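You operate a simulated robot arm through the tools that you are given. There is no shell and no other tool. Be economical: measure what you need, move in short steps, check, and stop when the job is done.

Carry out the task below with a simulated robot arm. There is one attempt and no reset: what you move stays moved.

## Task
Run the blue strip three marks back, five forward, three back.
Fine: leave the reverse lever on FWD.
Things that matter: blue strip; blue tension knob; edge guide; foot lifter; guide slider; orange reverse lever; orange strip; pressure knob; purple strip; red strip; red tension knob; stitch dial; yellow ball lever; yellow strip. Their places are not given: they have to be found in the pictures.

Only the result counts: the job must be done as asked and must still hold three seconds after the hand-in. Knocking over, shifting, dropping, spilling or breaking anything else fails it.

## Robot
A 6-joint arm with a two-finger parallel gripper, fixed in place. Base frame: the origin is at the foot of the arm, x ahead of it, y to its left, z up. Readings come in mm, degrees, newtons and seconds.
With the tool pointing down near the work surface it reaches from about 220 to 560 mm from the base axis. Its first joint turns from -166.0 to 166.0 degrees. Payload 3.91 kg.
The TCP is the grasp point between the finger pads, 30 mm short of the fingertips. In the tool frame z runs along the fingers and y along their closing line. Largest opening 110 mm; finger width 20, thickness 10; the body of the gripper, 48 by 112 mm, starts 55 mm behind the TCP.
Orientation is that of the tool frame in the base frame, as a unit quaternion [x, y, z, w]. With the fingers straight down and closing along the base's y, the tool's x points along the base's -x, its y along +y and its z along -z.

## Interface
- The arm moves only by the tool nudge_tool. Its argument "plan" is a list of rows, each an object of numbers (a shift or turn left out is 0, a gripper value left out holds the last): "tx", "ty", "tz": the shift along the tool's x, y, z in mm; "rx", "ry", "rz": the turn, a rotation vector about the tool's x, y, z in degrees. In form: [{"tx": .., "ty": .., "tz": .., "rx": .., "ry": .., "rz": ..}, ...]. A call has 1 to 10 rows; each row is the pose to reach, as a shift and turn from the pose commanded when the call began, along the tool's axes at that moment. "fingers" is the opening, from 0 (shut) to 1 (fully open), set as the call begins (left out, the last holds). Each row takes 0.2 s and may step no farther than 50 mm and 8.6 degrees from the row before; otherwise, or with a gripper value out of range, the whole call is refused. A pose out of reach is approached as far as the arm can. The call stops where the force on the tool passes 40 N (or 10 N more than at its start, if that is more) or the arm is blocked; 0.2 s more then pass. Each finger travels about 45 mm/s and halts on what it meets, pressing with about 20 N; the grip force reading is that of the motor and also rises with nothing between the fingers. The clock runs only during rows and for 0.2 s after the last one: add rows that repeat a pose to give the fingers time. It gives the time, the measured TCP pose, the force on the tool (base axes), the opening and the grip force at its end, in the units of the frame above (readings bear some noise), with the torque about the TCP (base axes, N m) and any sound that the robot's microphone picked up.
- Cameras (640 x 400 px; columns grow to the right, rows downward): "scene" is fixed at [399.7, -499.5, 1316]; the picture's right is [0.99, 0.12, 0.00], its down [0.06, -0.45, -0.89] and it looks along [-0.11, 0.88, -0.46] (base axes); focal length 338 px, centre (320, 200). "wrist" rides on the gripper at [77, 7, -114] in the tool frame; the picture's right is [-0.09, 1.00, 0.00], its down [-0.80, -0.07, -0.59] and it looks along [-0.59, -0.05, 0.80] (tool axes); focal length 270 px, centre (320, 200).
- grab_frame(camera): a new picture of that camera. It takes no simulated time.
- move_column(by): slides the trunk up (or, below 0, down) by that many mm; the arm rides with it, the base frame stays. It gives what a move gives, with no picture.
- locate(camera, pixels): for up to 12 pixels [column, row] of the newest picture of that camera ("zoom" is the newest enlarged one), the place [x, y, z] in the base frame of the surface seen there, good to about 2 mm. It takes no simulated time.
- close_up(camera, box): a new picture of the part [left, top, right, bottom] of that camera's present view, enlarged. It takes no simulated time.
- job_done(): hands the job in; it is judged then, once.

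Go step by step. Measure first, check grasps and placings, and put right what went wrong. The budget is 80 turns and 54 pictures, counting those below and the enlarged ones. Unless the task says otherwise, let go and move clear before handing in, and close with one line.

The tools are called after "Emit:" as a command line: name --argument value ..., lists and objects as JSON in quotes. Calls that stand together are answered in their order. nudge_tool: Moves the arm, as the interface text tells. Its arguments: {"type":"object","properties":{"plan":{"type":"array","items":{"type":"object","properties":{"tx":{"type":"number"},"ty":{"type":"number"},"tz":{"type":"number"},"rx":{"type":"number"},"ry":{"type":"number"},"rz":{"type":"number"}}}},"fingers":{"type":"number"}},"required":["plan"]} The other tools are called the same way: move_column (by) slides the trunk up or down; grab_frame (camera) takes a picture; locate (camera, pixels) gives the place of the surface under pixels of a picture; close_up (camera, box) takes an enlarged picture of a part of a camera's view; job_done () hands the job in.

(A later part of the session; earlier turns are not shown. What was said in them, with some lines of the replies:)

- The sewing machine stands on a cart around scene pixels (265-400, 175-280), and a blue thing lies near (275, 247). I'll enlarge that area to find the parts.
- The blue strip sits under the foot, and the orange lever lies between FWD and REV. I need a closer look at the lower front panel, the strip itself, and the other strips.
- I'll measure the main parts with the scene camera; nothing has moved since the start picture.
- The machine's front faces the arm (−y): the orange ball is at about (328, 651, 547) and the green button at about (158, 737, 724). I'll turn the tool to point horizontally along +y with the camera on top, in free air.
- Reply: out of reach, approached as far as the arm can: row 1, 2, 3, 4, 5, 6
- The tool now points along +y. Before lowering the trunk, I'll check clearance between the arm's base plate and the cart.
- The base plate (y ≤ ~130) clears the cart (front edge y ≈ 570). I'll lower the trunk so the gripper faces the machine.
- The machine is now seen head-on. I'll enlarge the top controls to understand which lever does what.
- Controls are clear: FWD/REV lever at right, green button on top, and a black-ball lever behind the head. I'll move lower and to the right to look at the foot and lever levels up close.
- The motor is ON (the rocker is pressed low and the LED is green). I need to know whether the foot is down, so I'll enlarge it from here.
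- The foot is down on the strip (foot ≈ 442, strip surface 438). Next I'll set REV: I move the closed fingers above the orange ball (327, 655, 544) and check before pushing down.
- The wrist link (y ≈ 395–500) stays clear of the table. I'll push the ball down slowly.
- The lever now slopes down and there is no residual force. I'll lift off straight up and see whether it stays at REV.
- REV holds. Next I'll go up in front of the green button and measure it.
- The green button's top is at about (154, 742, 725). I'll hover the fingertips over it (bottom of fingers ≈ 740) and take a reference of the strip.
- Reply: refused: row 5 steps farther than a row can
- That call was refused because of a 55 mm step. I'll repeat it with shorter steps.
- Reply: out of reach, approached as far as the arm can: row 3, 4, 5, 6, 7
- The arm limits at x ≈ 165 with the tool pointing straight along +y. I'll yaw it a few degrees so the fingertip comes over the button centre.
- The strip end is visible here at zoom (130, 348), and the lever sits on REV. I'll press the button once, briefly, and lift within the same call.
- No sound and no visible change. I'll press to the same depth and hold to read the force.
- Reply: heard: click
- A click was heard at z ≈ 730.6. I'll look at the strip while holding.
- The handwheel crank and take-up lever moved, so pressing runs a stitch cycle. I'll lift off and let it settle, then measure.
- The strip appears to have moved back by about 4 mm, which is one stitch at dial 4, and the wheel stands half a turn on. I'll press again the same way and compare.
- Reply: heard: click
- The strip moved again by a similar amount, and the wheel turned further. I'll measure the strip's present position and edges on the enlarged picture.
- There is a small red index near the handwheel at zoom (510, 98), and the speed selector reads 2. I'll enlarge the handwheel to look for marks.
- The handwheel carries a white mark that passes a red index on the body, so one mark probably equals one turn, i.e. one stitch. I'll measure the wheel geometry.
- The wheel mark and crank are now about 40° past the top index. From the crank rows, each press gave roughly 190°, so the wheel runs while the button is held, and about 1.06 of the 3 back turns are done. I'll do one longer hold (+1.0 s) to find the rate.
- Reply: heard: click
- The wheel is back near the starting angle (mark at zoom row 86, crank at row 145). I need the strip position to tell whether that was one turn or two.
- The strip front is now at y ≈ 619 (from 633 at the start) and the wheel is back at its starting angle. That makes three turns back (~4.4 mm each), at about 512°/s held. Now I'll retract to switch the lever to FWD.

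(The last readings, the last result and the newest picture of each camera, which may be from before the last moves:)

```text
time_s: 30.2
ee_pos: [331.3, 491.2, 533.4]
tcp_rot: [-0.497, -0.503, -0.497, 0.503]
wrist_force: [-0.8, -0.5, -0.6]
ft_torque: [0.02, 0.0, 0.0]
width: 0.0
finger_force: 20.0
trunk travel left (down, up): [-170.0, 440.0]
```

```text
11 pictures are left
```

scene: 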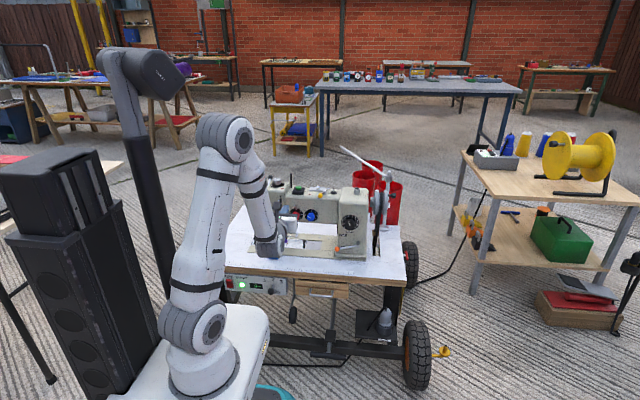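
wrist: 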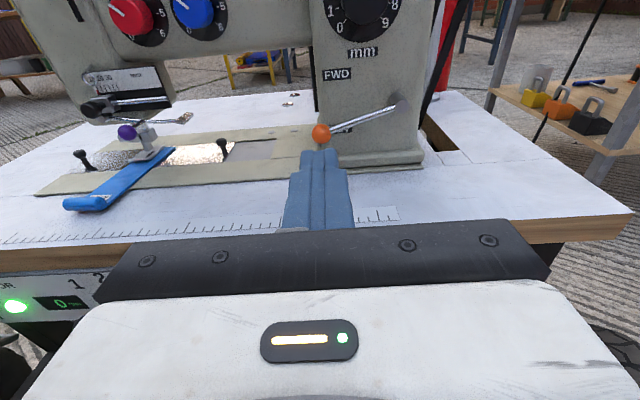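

Emit:
locate --camera "wrist" --pixels '[[320, 133], [313, 135], [321, 141], [345, 129], [370, 118], [395, 110], [352, 160], [360, 168], [375, 155], [340, 140], [280, 172], [345, 175]]'

```text
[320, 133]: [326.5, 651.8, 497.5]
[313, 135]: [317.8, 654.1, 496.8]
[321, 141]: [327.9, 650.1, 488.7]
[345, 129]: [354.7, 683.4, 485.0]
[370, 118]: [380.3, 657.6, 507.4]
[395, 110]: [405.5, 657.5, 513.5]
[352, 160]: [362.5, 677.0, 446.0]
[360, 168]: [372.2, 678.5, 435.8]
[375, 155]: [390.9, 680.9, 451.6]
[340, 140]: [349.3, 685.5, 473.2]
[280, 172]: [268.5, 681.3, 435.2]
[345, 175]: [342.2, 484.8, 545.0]
```

The ball is at (327, 658, 497), and the flange in front is at y ≥ 677 and z ≤ 452. I'll go in underneath at z ≈ 471 and push up to 523.

Emit:
nudge_tool --plan '[{"tx": -31}, {"tx": -62}, {"tx": -62, "tz": 48}, {"tx": -62, "tz": 96}, {"tx": -62, "tz": 143}, {"tx": -62, "tz": 143}]'

Emit:
nudge_tool --plan '[{"tx": 9}, {"tx": 17}, {"tx": 25}, {"tx": 33}, {"tx": 41}, {"tx": 47}, {"tx": 52}, {"tx": 52}]'

Emit:
nudge_tool --plan '[{"tx": -25}, {"tx": -45}, {"tx": -45, "tz": -48}, {"tx": -45, "tz": -96}, {"tx": -45, "tz": -143}, {"tx": -10, "tz": -143}, {"tx": 30, "tz": -143}, {"tx": 30, "tz": -143}]'

Emit:
grab_frame --camera "wrist"

```text
time_s: 31.6
ee_pos: [329.9, 628.8, 467.4]
tcp_rot: [0.502, 0.501, 0.497, -0.5]
wrist_force: [-1.6, -16.8, 7.1]
ft_torque: [-1.04, -0.11, -0.29]
width: 0.0
finger_force: 19.9
trunk travel left (down, up): [-170.0, 440.0]
stopped in row 6: the force on the tool passed its limit at 56 N (the readings are from after the stop); the commanded pose is now the measured one
```

```text
time_s: 33.4
ee_pos: [329.9, 629.2, 520.4]
tcp_rot: [0.502, 0.502, 0.495, -0.501]
wrist_force: [-0.3, -0.1, -1.1]
ft_torque: [-0.05, 0.0, -0.01]
width: 0.0
finger_force: 19.4
trunk travel left (down, up): [-170.0, 440.0]
```

```text
time_s: 35.2
ee_pos: [331.6, 488.8, 550.9]
tcp_rot: [0.502, 0.502, 0.497, -0.5]
wrist_force: [0.2, 0.2, 0.9]
ft_torque: [0.01, 0.04, -0.02]
width: 0.0
finger_force: 19.8
trunk travel left (down, up): [-170.0, 440.0]
```

```text
10 pictures are left
```

wrist: 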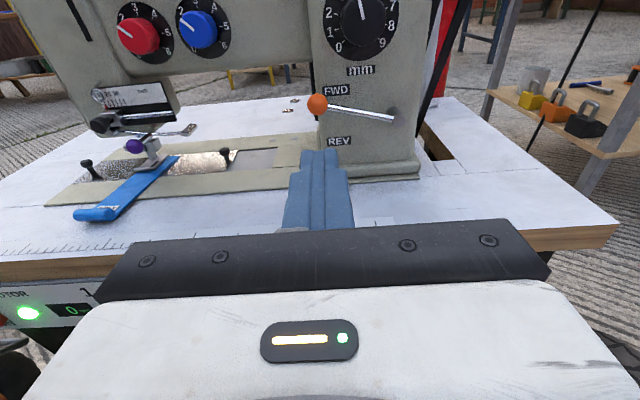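

The lever is back on FWD, but on the way in something touched with 56 N. I'll check that the cart did not shift by locating known features.

Emit:
locate --camera "wrist" --pixels '[[337, 90], [339, 141], [317, 103], [133, 147], [395, 116], [300, 258], [480, 240], [228, 155]]'

Emit:
close_up --camera "scene" --box '[240, 170, 400, 270]'

Emit:
locate --camera "zoom" --pixels '[[235, 73], [410, 262], [440, 240], [470, 298], [505, 330], [320, 102], [388, 277], [466, 75]]'

```text
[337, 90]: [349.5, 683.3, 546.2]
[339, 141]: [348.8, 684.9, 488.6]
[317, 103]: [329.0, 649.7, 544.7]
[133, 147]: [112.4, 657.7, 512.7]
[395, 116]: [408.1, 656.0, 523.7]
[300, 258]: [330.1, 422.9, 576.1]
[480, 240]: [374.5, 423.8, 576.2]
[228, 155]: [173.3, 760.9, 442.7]
```

```text
4.00 times, centred on (320, 220) of scene
```

zoom: 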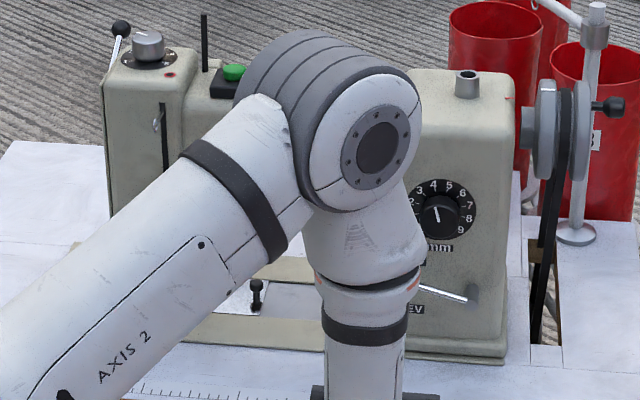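

```text
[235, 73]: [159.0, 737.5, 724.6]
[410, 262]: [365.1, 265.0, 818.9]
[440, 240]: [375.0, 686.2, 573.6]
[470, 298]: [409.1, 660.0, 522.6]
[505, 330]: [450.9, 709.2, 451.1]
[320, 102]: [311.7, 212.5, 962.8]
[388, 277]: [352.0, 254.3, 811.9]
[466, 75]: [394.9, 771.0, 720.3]
```

Nothing shifted: labels, dial and button all locate at the same places as before. Back to the button, along the same route.

Emit:
nudge_tool --plan '[{"tx": 48}, {"tx": 96}, {"tx": 144}, {"tx": 197}]'

Emit:
nudge_tool --plan '[{"tx": 48}, {"tx": 96}, {"tx": 144}, {"tx": 190}, {"tx": 197}, {"tx": 197, "ty": -47}, {"tx": 197, "ty": -94}, {"tx": 197, "ty": -141}, {"tx": 197, "ty": -141, "rx": 8}, {"tx": 197, "ty": -141, "rx": 8}]'

```text
refused: row 4 steps farther than a row can; nothing moved
```

```text
time_s: 37.4
ee_pos: [190.9, 488.3, 748.0]
tcp_rot: [0.465, 0.536, 0.459, -0.535]
wrist_force: [-0.4, 0.8, -0.4]
ft_torque: [-0.03, -0.01, -0.01]
width: 0.1
finger_force: 20.0
trunk travel left (down, up): [-170.0, 440.0]
```

Emit:
nudge_tool --plan '[{"tz": 48}, {"tz": 96}, {"tz": 144}, {"tz": 190}, {"tz": 234}, {"tz": 234, "tx": -6}, {"tz": 234, "tx": -6}]'

```text
time_s: 39.0
ee_pos: [156.6, 719.5, 739.8]
tcp_rot: [0.465, 0.535, 0.46, -0.534]
wrist_force: [-0.4, -0.2, -0.3]
ft_torque: [0.0, 0.0, 0.03]
width: 0.0
finger_force: 20.4
trunk travel left (down, up): [-170.0, 440.0]
```

I'm positioned as before. I'll do two long presses of the known kind (~702° each) on FWD, then check the wheel.

Emit:
nudge_tool --plan '[{"tx": -6}, {"tx": -9}, {"tx": -9}, {"tx": -9}, {"tx": -9}, {"tx": -9}, {"tx": -9}, {"tx": -9}]'

Emit:
nudge_tool --plan '[{"tx": 9}, {"tx": 9}, {"tx": 9}, {"tx": 9}, {"tx": 9}, {"tx": 9}]'

Emit:
close_up --camera "scene" --box '[240, 170, 400, 270]'

Emit:
locate --camera "zoom" --pixels '[[130, 354], [130, 352], [130, 350], [130, 348], [130, 346], [120, 350], [120, 346], [140, 352], [140, 348]]'

```text
time_s: 40.8
ee_pos: [157.2, 718.2, 731.3]
tcp_rot: [0.464, 0.535, 0.46, -0.535]
wrist_force: [-0.4, 0.6, 2.3]
ft_torque: [0.03, 0.02, 0.01]
width: 0.2
finger_force: 20.5
trunk travel left (down, up): [-170.0, 440.0]
heard: click
```

```text
time_s: 42.2
ee_pos: [156.6, 719.9, 740.5]
tcp_rot: [0.465, 0.536, 0.459, -0.534]
wrist_force: [-1.1, 0.4, -1.3]
ft_torque: [0.01, -0.01, -0.01]
width: 0.1
finger_force: 20.0
trunk travel left (down, up): [-170.0, 440.0]
```

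```text
4.00 times, centred on (320, 220) of scene
```

zoom: 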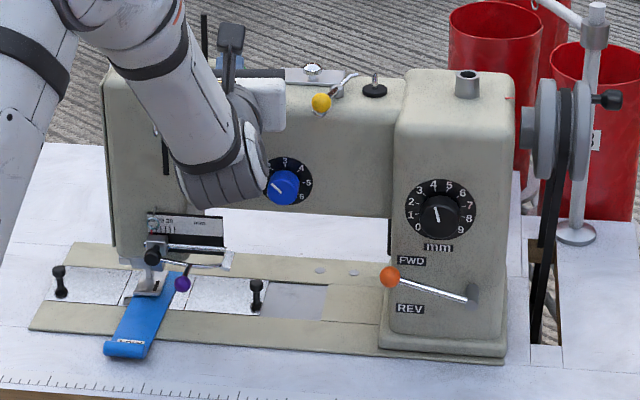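

```text
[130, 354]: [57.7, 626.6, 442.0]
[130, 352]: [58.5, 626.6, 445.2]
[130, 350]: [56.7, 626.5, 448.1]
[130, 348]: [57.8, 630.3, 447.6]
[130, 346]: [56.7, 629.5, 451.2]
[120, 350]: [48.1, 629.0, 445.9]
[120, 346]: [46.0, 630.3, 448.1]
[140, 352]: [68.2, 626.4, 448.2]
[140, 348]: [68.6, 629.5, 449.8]
```

Forward moved the strip +8.7 mm, about 2 turns, with the crank now ~10° past top. That matches the model (190° + 102° per extra row). The remaining ~1096° is one 8-row press plus one 5-row press.

Emit:
nudge_tool --plan '[{"tx": -6}, {"tx": -9}, {"tx": -9}, {"tx": -9}, {"tx": -9}, {"tx": -9}, {"tx": -9}, {"tx": -9}]'

Emit:
nudge_tool --plan '[{"tx": 9}, {"tx": 9}, {"tx": 9}, {"tx": 9}, {"tx": 9}, {"tx": 9}]'

Emit:
nudge_tool --plan '[{"tx": -6}, {"tx": -9}, {"tx": -9}, {"tx": -9}, {"tx": -9}]'

Emit:
nudge_tool --plan '[{"tx": 9}, {"tx": 9}, {"tx": 9}, {"tx": 9}, {"tx": 9}, {"tx": 9}]'

Emit:
close_up --camera "scene" --box '[240, 170, 400, 270]'

Emit:
locate --camera "zoom" --pixels '[[130, 352], [130, 350], [130, 348], [130, 346], [130, 344], [130, 342], [120, 344], [120, 340], [140, 346], [140, 342], [112, 342], [150, 346]]'

```text
time_s: 44.0
ee_pos: [157.0, 718.8, 731.1]
tcp_rot: [0.465, 0.535, 0.46, -0.535]
wrist_force: [0.4, 0.2, 1.6]
ft_torque: [0.05, 0.01, 0.03]
width: 0.0
finger_force: 19.8
trunk travel left (down, up): [-170.0, 440.0]
heard: click
```

```text
time_s: 45.4
ee_pos: [157.7, 720.4, 741.2]
tcp_rot: [0.466, 0.535, 0.46, -0.534]
wrist_force: [0.6, 0.4, 0.2]
ft_torque: [0.01, -0.02, 0.0]
width: 0.0
finger_force: 20.2
trunk travel left (down, up): [-170.0, 440.0]
```

```text
time_s: 46.6
ee_pos: [157.8, 719.6, 732.0]
tcp_rot: [0.465, 0.535, 0.46, -0.535]
wrist_force: [-1.0, 0.2, 1.8]
ft_torque: [0.05, -0.01, 0.0]
width: 0.0
finger_force: 20.2
trunk travel left (down, up): [-170.0, 440.0]
heard: click
```

```text
time_s: 48.0
ee_pos: [156.3, 719.6, 740.0]
tcp_rot: [0.464, 0.536, 0.46, -0.535]
wrist_force: [-0.9, -0.8, -0.5]
ft_torque: [0.01, 0.02, -0.02]
width: 0.0
finger_force: 19.7
trunk travel left (down, up): [-170.0, 440.0]
```

```text
4.00 times, centred on (320, 220) of scene
```

zoom: 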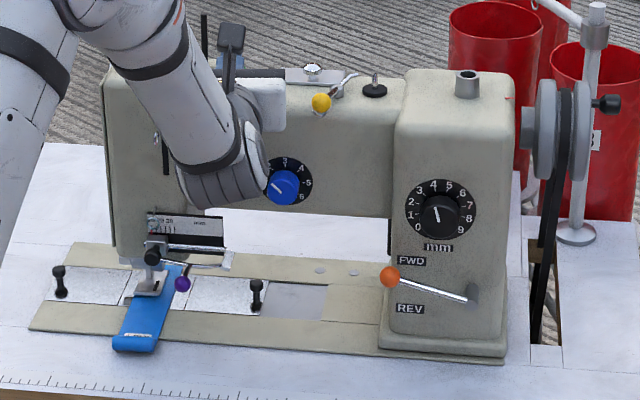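

```text
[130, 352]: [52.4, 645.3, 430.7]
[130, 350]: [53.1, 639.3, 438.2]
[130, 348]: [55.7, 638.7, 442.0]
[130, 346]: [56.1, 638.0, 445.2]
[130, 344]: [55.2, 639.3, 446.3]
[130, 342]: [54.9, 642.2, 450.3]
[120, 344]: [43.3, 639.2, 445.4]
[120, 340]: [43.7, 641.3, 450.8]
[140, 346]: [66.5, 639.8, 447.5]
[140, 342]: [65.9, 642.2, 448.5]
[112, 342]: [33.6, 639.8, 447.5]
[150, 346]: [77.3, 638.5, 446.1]
```

The strip front is at y ≈ 639 (+20 mm, five stitches of 4 mm), and the crank sits ~20° past the top. I'll retract and set REV again along the first route.

Emit:
nudge_tool --plan '[{"tx": 8}, {"tx": 8, "tz": -48}, {"tx": 8, "tz": -96}, {"tx": 8, "tz": -144}, {"tx": 8, "tz": -192}, {"tx": 8, "tz": -233}, {"tx": 8, "tz": -233, "rx": -8}, {"tx": 8, "tz": -233, "rx": -8}]'

Emit:
nudge_tool --plan '[{"ty": 48}, {"ty": 96}, {"ty": 140}, {"tx": -48, "ty": 140}, {"tx": -96, "ty": 140}, {"tx": -144, "ty": 140}, {"tx": -173, "ty": 140}, {"tx": -173, "ty": 140}]'

```text
time_s: 49.8
ee_pos: [189.7, 489.3, 750.7]
tcp_rot: [0.5, 0.502, 0.496, -0.501]
wrist_force: [-0.5, 1.1, 0.7]
ft_torque: [-0.01, 0.03, 0.02]
width: 0.0
finger_force: 20.1
trunk travel left (down, up): [-170.0, 440.0]
```

```text
time_s: 51.6
ee_pos: [329.0, 490.5, 577.0]
tcp_rot: [0.502, 0.502, 0.496, -0.5]
wrist_force: [1.1, 0.8, 0.5]
ft_torque: [0.01, 0.0, 0.0]
width: 0.0
finger_force: 20.3
trunk travel left (down, up): [-170.0, 440.0]
```

Emit:
nudge_tool --plan '[{"ty": 1, "tz": 48}, {"ty": 1, "tz": 96}, {"ty": 1, "tz": 142}, {"ty": 1, "tz": 142}]'

Emit:
nudge_tool --plan '[{"tx": -10}, {"tx": -18}, {"tx": -26}, {"tx": -34}, {"tx": -42}, {"tx": -50}, {"tx": -56}, {"tx": -56}]'

Emit:
nudge_tool --plan '[{"tx": 25}, {"tx": 56}, {"tx": 56, "tz": -48}, {"tx": 56, "tz": -96}, {"tx": 56, "tz": -142}, {"tx": 56, "tz": -142}]'

Emit:
nudge_tool --plan '[{"tx": 48}, {"tx": 96}, {"tx": 144}, {"tx": 173}, {"tx": 173, "ty": -47}, {"tx": 173, "ty": -94}, {"tx": 173, "ty": -139}, {"tx": 173, "ty": -139, "rx": 8}, {"tx": 173, "ty": -139, "rx": 8}]'

```text
time_s: 52.6
ee_pos: [329.7, 631.5, 575.4]
tcp_rot: [0.502, 0.502, 0.495, -0.501]
wrist_force: [-0.2, -0.7, 0.4]
ft_torque: [0.01, 0.04, 0.01]
width: 0.1
finger_force: 19.9
trunk travel left (down, up): [-170.0, 440.0]
```

```text
time_s: 54.4
ee_pos: [330.0, 630.0, 518.9]
tcp_rot: [0.501, 0.503, 0.495, -0.501]
wrist_force: [-0.1, 0.1, 0.2]
ft_torque: [0.0, -0.05, 0.0]
width: 0.0
finger_force: 20.0
trunk travel left (down, up): [-170.0, 440.0]
```

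```text
time_s: 55.8
ee_pos: [330.0, 488.6, 575.3]
tcp_rot: [0.501, 0.502, 0.496, -0.501]
wrist_force: [-0.4, -0.3, -0.1]
ft_torque: [-0.01, -0.01, 0.01]
width: 0.0
finger_force: 20.0
trunk travel left (down, up): [-170.0, 440.0]
```

```text
time_s: 57.8
ee_pos: [193.3, 489.9, 749.4]
tcp_rot: [0.464, 0.536, 0.459, -0.535]
wrist_force: [0.5, -0.2, 0.0]
ft_torque: [0.02, 0.0, -0.03]
width: 0.2
finger_force: 19.7
trunk travel left (down, up): [-170.0, 440.0]
```

Emit:
nudge_tool --plan '[{"ty": -2, "tz": 46}, {"ty": -2, "tz": 92}, {"ty": -2, "tz": 138}, {"ty": -2, "tz": 184}, {"ty": -2, "tz": 232}, {"ty": -2, "tz": 232, "tx": -8}, {"ty": -2, "tz": 232, "tx": -8}]'

Emit:
close_up --camera "scene" --box '[240, 170, 400, 270]'

```text
time_s: 59.4
ee_pos: [155.7, 718.2, 741.2]
tcp_rot: [0.466, 0.535, 0.46, -0.534]
wrist_force: [0.3, -0.2, 0.3]
ft_torque: [-0.01, 0.0, 0.0]
width: 0.0
finger_force: 19.7
trunk travel left (down, up): [-170.0, 440.0]
```

```text
4.00 times, centred on (320, 220) of scene
```

zoom: 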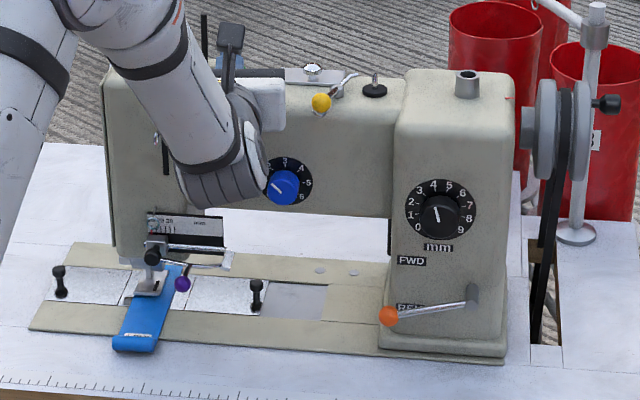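

REV is set, the strip is unchanged, and the crank is at row 103. Three turns back (≈1080–1096°) means the same 8-row plus 5-row presses that worked before.

Emit:
nudge_tool --plan '[{"tx": -6.5}, {"tx": -9.5}, {"tx": -9.5}, {"tx": -9.5}, {"tx": -9.5}, {"tx": -9.5}, {"tx": -9.5}, {"tx": -9.5}]'

Emit:
nudge_tool --plan '[{"tx": 9}, {"tx": 9}, {"tx": 9}, {"tx": 9}, {"tx": 9}, {"tx": 9}]'

Emit:
close_up --camera "scene" --box '[240, 170, 400, 270]'

Emit:
locate --camera "zoom" --pixels '[[130, 354], [130, 352], [130, 350], [130, 348], [130, 346], [120, 350], [120, 346], [140, 352], [140, 348]]'

```text
time_s: 61.2
ee_pos: [156.8, 719.2, 730.7]
tcp_rot: [0.465, 0.535, 0.46, -0.534]
wrist_force: [-0.6, 0.7, 2.1]
ft_torque: [0.06, 0.0, 0.0]
width: 0.5
finger_force: 20.3
trunk travel left (down, up): [-170.0, 440.0]
heard: click
```

```text
time_s: 62.6
ee_pos: [156.9, 717.9, 740.1]
tcp_rot: [0.465, 0.535, 0.461, -0.534]
wrist_force: [0.0, 0.4, -0.4]
ft_torque: [-0.01, 0.04, 0.0]
width: 0.0
finger_force: 19.7
trunk travel left (down, up): [-170.0, 440.0]
```

```text
4.00 times, centred on (320, 220) of scene
```

zoom: 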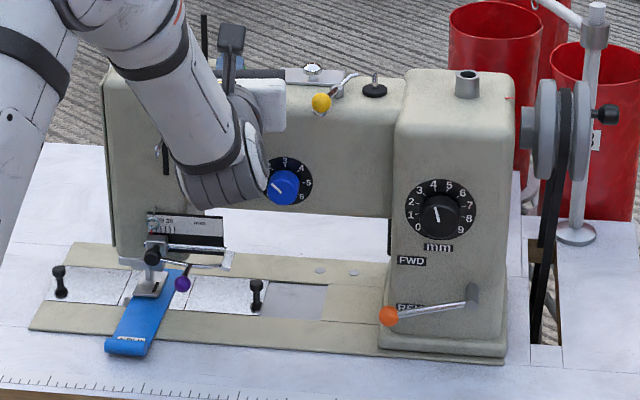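

```text
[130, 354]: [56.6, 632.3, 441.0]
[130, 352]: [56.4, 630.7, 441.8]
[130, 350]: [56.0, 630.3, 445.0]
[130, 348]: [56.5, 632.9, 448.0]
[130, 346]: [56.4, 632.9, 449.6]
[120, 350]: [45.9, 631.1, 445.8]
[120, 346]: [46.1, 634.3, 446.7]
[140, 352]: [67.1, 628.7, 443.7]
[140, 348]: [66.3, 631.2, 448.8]
```

About 2.05 turns are done (front at 630.5, crank ~37°). Roughly 345° remain, so I'll use a 5-row press with a slightly later entry.

Emit:
nudge_tool --plan '[{"tx": -3}, {"tx": -8}, {"tx": -9}, {"tx": -9}, {"tx": -9}]'

Emit:
nudge_tool --plan '[{"tx": 9}, {"tx": 9}, {"tx": 9}, {"tx": 9}, {"tx": 9}, {"tx": 9}]'

Emit:
close_up --camera "scene" --box '[240, 170, 400, 270]'

Emit:
locate --camera "zoom" --pixels '[[130, 356], [130, 354], [130, 352], [130, 350], [130, 348], [120, 354], [120, 350], [140, 356], [140, 352]]'

```text
time_s: 63.8
ee_pos: [157.4, 719.0, 732.2]
tcp_rot: [0.466, 0.535, 0.46, -0.534]
wrist_force: [0.4, 1.1, 0.3]
ft_torque: [0.08, -0.03, 0.03]
width: 0.0
finger_force: 19.8
trunk travel left (down, up): [-170.0, 440.0]
heard: click
```

```text
time_s: 65.2
ee_pos: [155.8, 718.8, 740.1]
tcp_rot: [0.465, 0.536, 0.46, -0.535]
wrist_force: [0.8, 0.1, 1.6]
ft_torque: [-0.02, -0.03, -0.02]
width: 0.0
finger_force: 19.8
trunk travel left (down, up): [-170.0, 440.0]
```

```text
4.00 times, centred on (320, 220) of scene
```

zoom: 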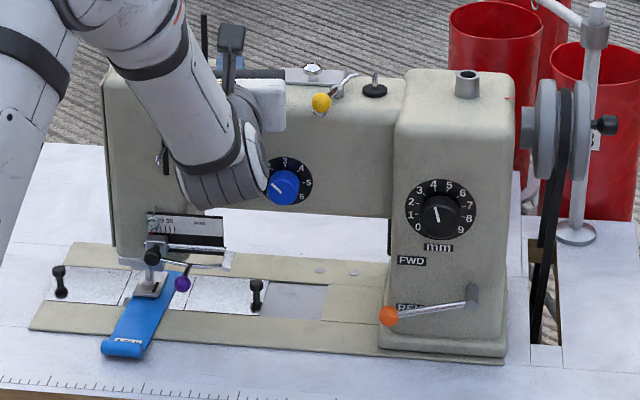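

```text
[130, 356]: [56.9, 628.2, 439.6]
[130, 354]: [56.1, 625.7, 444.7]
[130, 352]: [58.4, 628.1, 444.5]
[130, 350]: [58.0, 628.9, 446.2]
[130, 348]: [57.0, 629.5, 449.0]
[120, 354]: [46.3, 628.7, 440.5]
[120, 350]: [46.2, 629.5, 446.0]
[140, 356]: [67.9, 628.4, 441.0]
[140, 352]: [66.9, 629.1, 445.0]
```

Three turns back are done (1110° by the crank, front at about 627.5). Now I'll retract and return the lever to FWD, going in a little shallower than last time (y 627) to avoid the earlier contact.

Emit:
nudge_tool --plan '[{"tx": 8}, {"tx": 8, "tz": -48}, {"tx": 8, "tz": -96}, {"tx": 8, "tz": -144}, {"tx": 8, "tz": -192}, {"tx": 8, "tz": -233}, {"tx": 8, "tz": -233, "rx": -8}, {"tx": 8, "tz": -233, "rx": -8}]'

Emit:
nudge_tool --plan '[{"ty": 48}, {"ty": 96}, {"ty": 140}, {"tx": -48, "ty": 140}, {"tx": -96, "ty": 140}, {"tx": -144, "ty": 140}, {"tx": -192, "ty": 140}, {"tx": -240, "ty": 140}, {"tx": -276, "ty": 140}, {"tx": -276, "ty": 140}]'

```text
time_s: 67.0
ee_pos: [191.4, 486.8, 748.5]
tcp_rot: [0.502, 0.501, 0.497, -0.5]
wrist_force: [0.6, 0.1, -0.2]
ft_torque: [-0.01, 0.01, 0.01]
width: 0.2
finger_force: 19.7
trunk travel left (down, up): [-170.0, 440.0]
```

```text
time_s: 69.2
ee_pos: [329.4, 486.7, 473.8]
tcp_rot: [0.5, 0.502, 0.496, -0.501]
wrist_force: [0.4, 0.2, 0.4]
ft_torque: [0.03, 0.0, 0.0]
width: 0.0
finger_force: 19.9
trunk travel left (down, up): [-170.0, 440.0]
```

Emit:
nudge_tool --plan '[{"tz": 40}, {"tz": 80}, {"tz": 110}, {"tz": 130}, {"tz": 139}, {"tz": 139}]'

```text
time_s: 70.6
ee_pos: [330.0, 626.0, 472.7]
tcp_rot: [0.502, 0.502, 0.495, -0.501]
wrist_force: [0.5, -0.9, -0.2]
ft_torque: [-0.03, -0.03, -0.02]
width: 0.1
finger_force: 20.0
trunk travel left (down, up): [-170.0, 440.0]
```

No contact this time. I'll push up to z ≈ 522, then go down and out.

Emit:
nudge_tool --plan '[{"tx": 8}, {"tx": 16}, {"tx": 24}, {"tx": 32}, {"tx": 40}, {"tx": 46}, {"tx": 50}, {"tx": 50}]'

Emit:
nudge_tool --plan '[{"tx": -20}, {"tx": -35}, {"tx": -35, "tz": -48}, {"tx": -35, "tz": -96}, {"tx": -35, "tz": -139}, {"tx": 5, "tz": -139}, {"tx": 30, "tz": -139}, {"tx": 30, "tz": -139}]'

Emit:
grab_frame --camera "wrist"

Emit:
locate --camera "wrist" --pixels '[[317, 103], [337, 90], [339, 141], [228, 155]]'

```text
time_s: 72.4
ee_pos: [329.4, 626.5, 519.7]
tcp_rot: [0.502, 0.502, 0.495, -0.5]
wrist_force: [0.9, -1.8, -8.0]
ft_torque: [-0.18, 0.02, 0.08]
width: 0.0
finger_force: 20.3
trunk travel left (down, up): [-170.0, 440.0]
```

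```text
time_s: 74.2
ee_pos: [329.5, 486.8, 554.4]
tcp_rot: [0.501, 0.503, 0.495, -0.501]
wrist_force: [-0.6, -0.1, 0.1]
ft_torque: [0.0, 0.0, -0.02]
width: 0.0
finger_force: 20.0
trunk travel left (down, up): [-170.0, 440.0]
```

```text
3 pictures are left
```

wrist: 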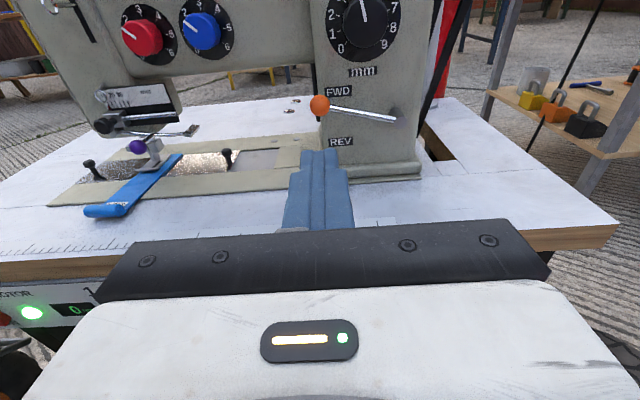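

```text
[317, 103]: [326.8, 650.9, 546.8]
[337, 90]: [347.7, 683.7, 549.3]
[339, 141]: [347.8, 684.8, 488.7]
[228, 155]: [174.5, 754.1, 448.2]
```

The lever's ball is at z ≈ 545, next to FWD, as at the start. Nothing else has moved and the arm is clear, so I'm handing in.

Emit:
job_done

```text
The job is handed in.
```

I ran the blue strip three marks back, five forward and three back, left the reverse lever on FWD and moved the arm clear. I took one mark as one handwheel turn (about 4 mm of feed), since the strip itself has no marks. By the crank angle the runs came to about 3.0, 5.0 and 3.1 turns, and the strip drifted sideways a few millimetres. I brushed something at 56 N on the way to the lever, but nothing I checked had moved.
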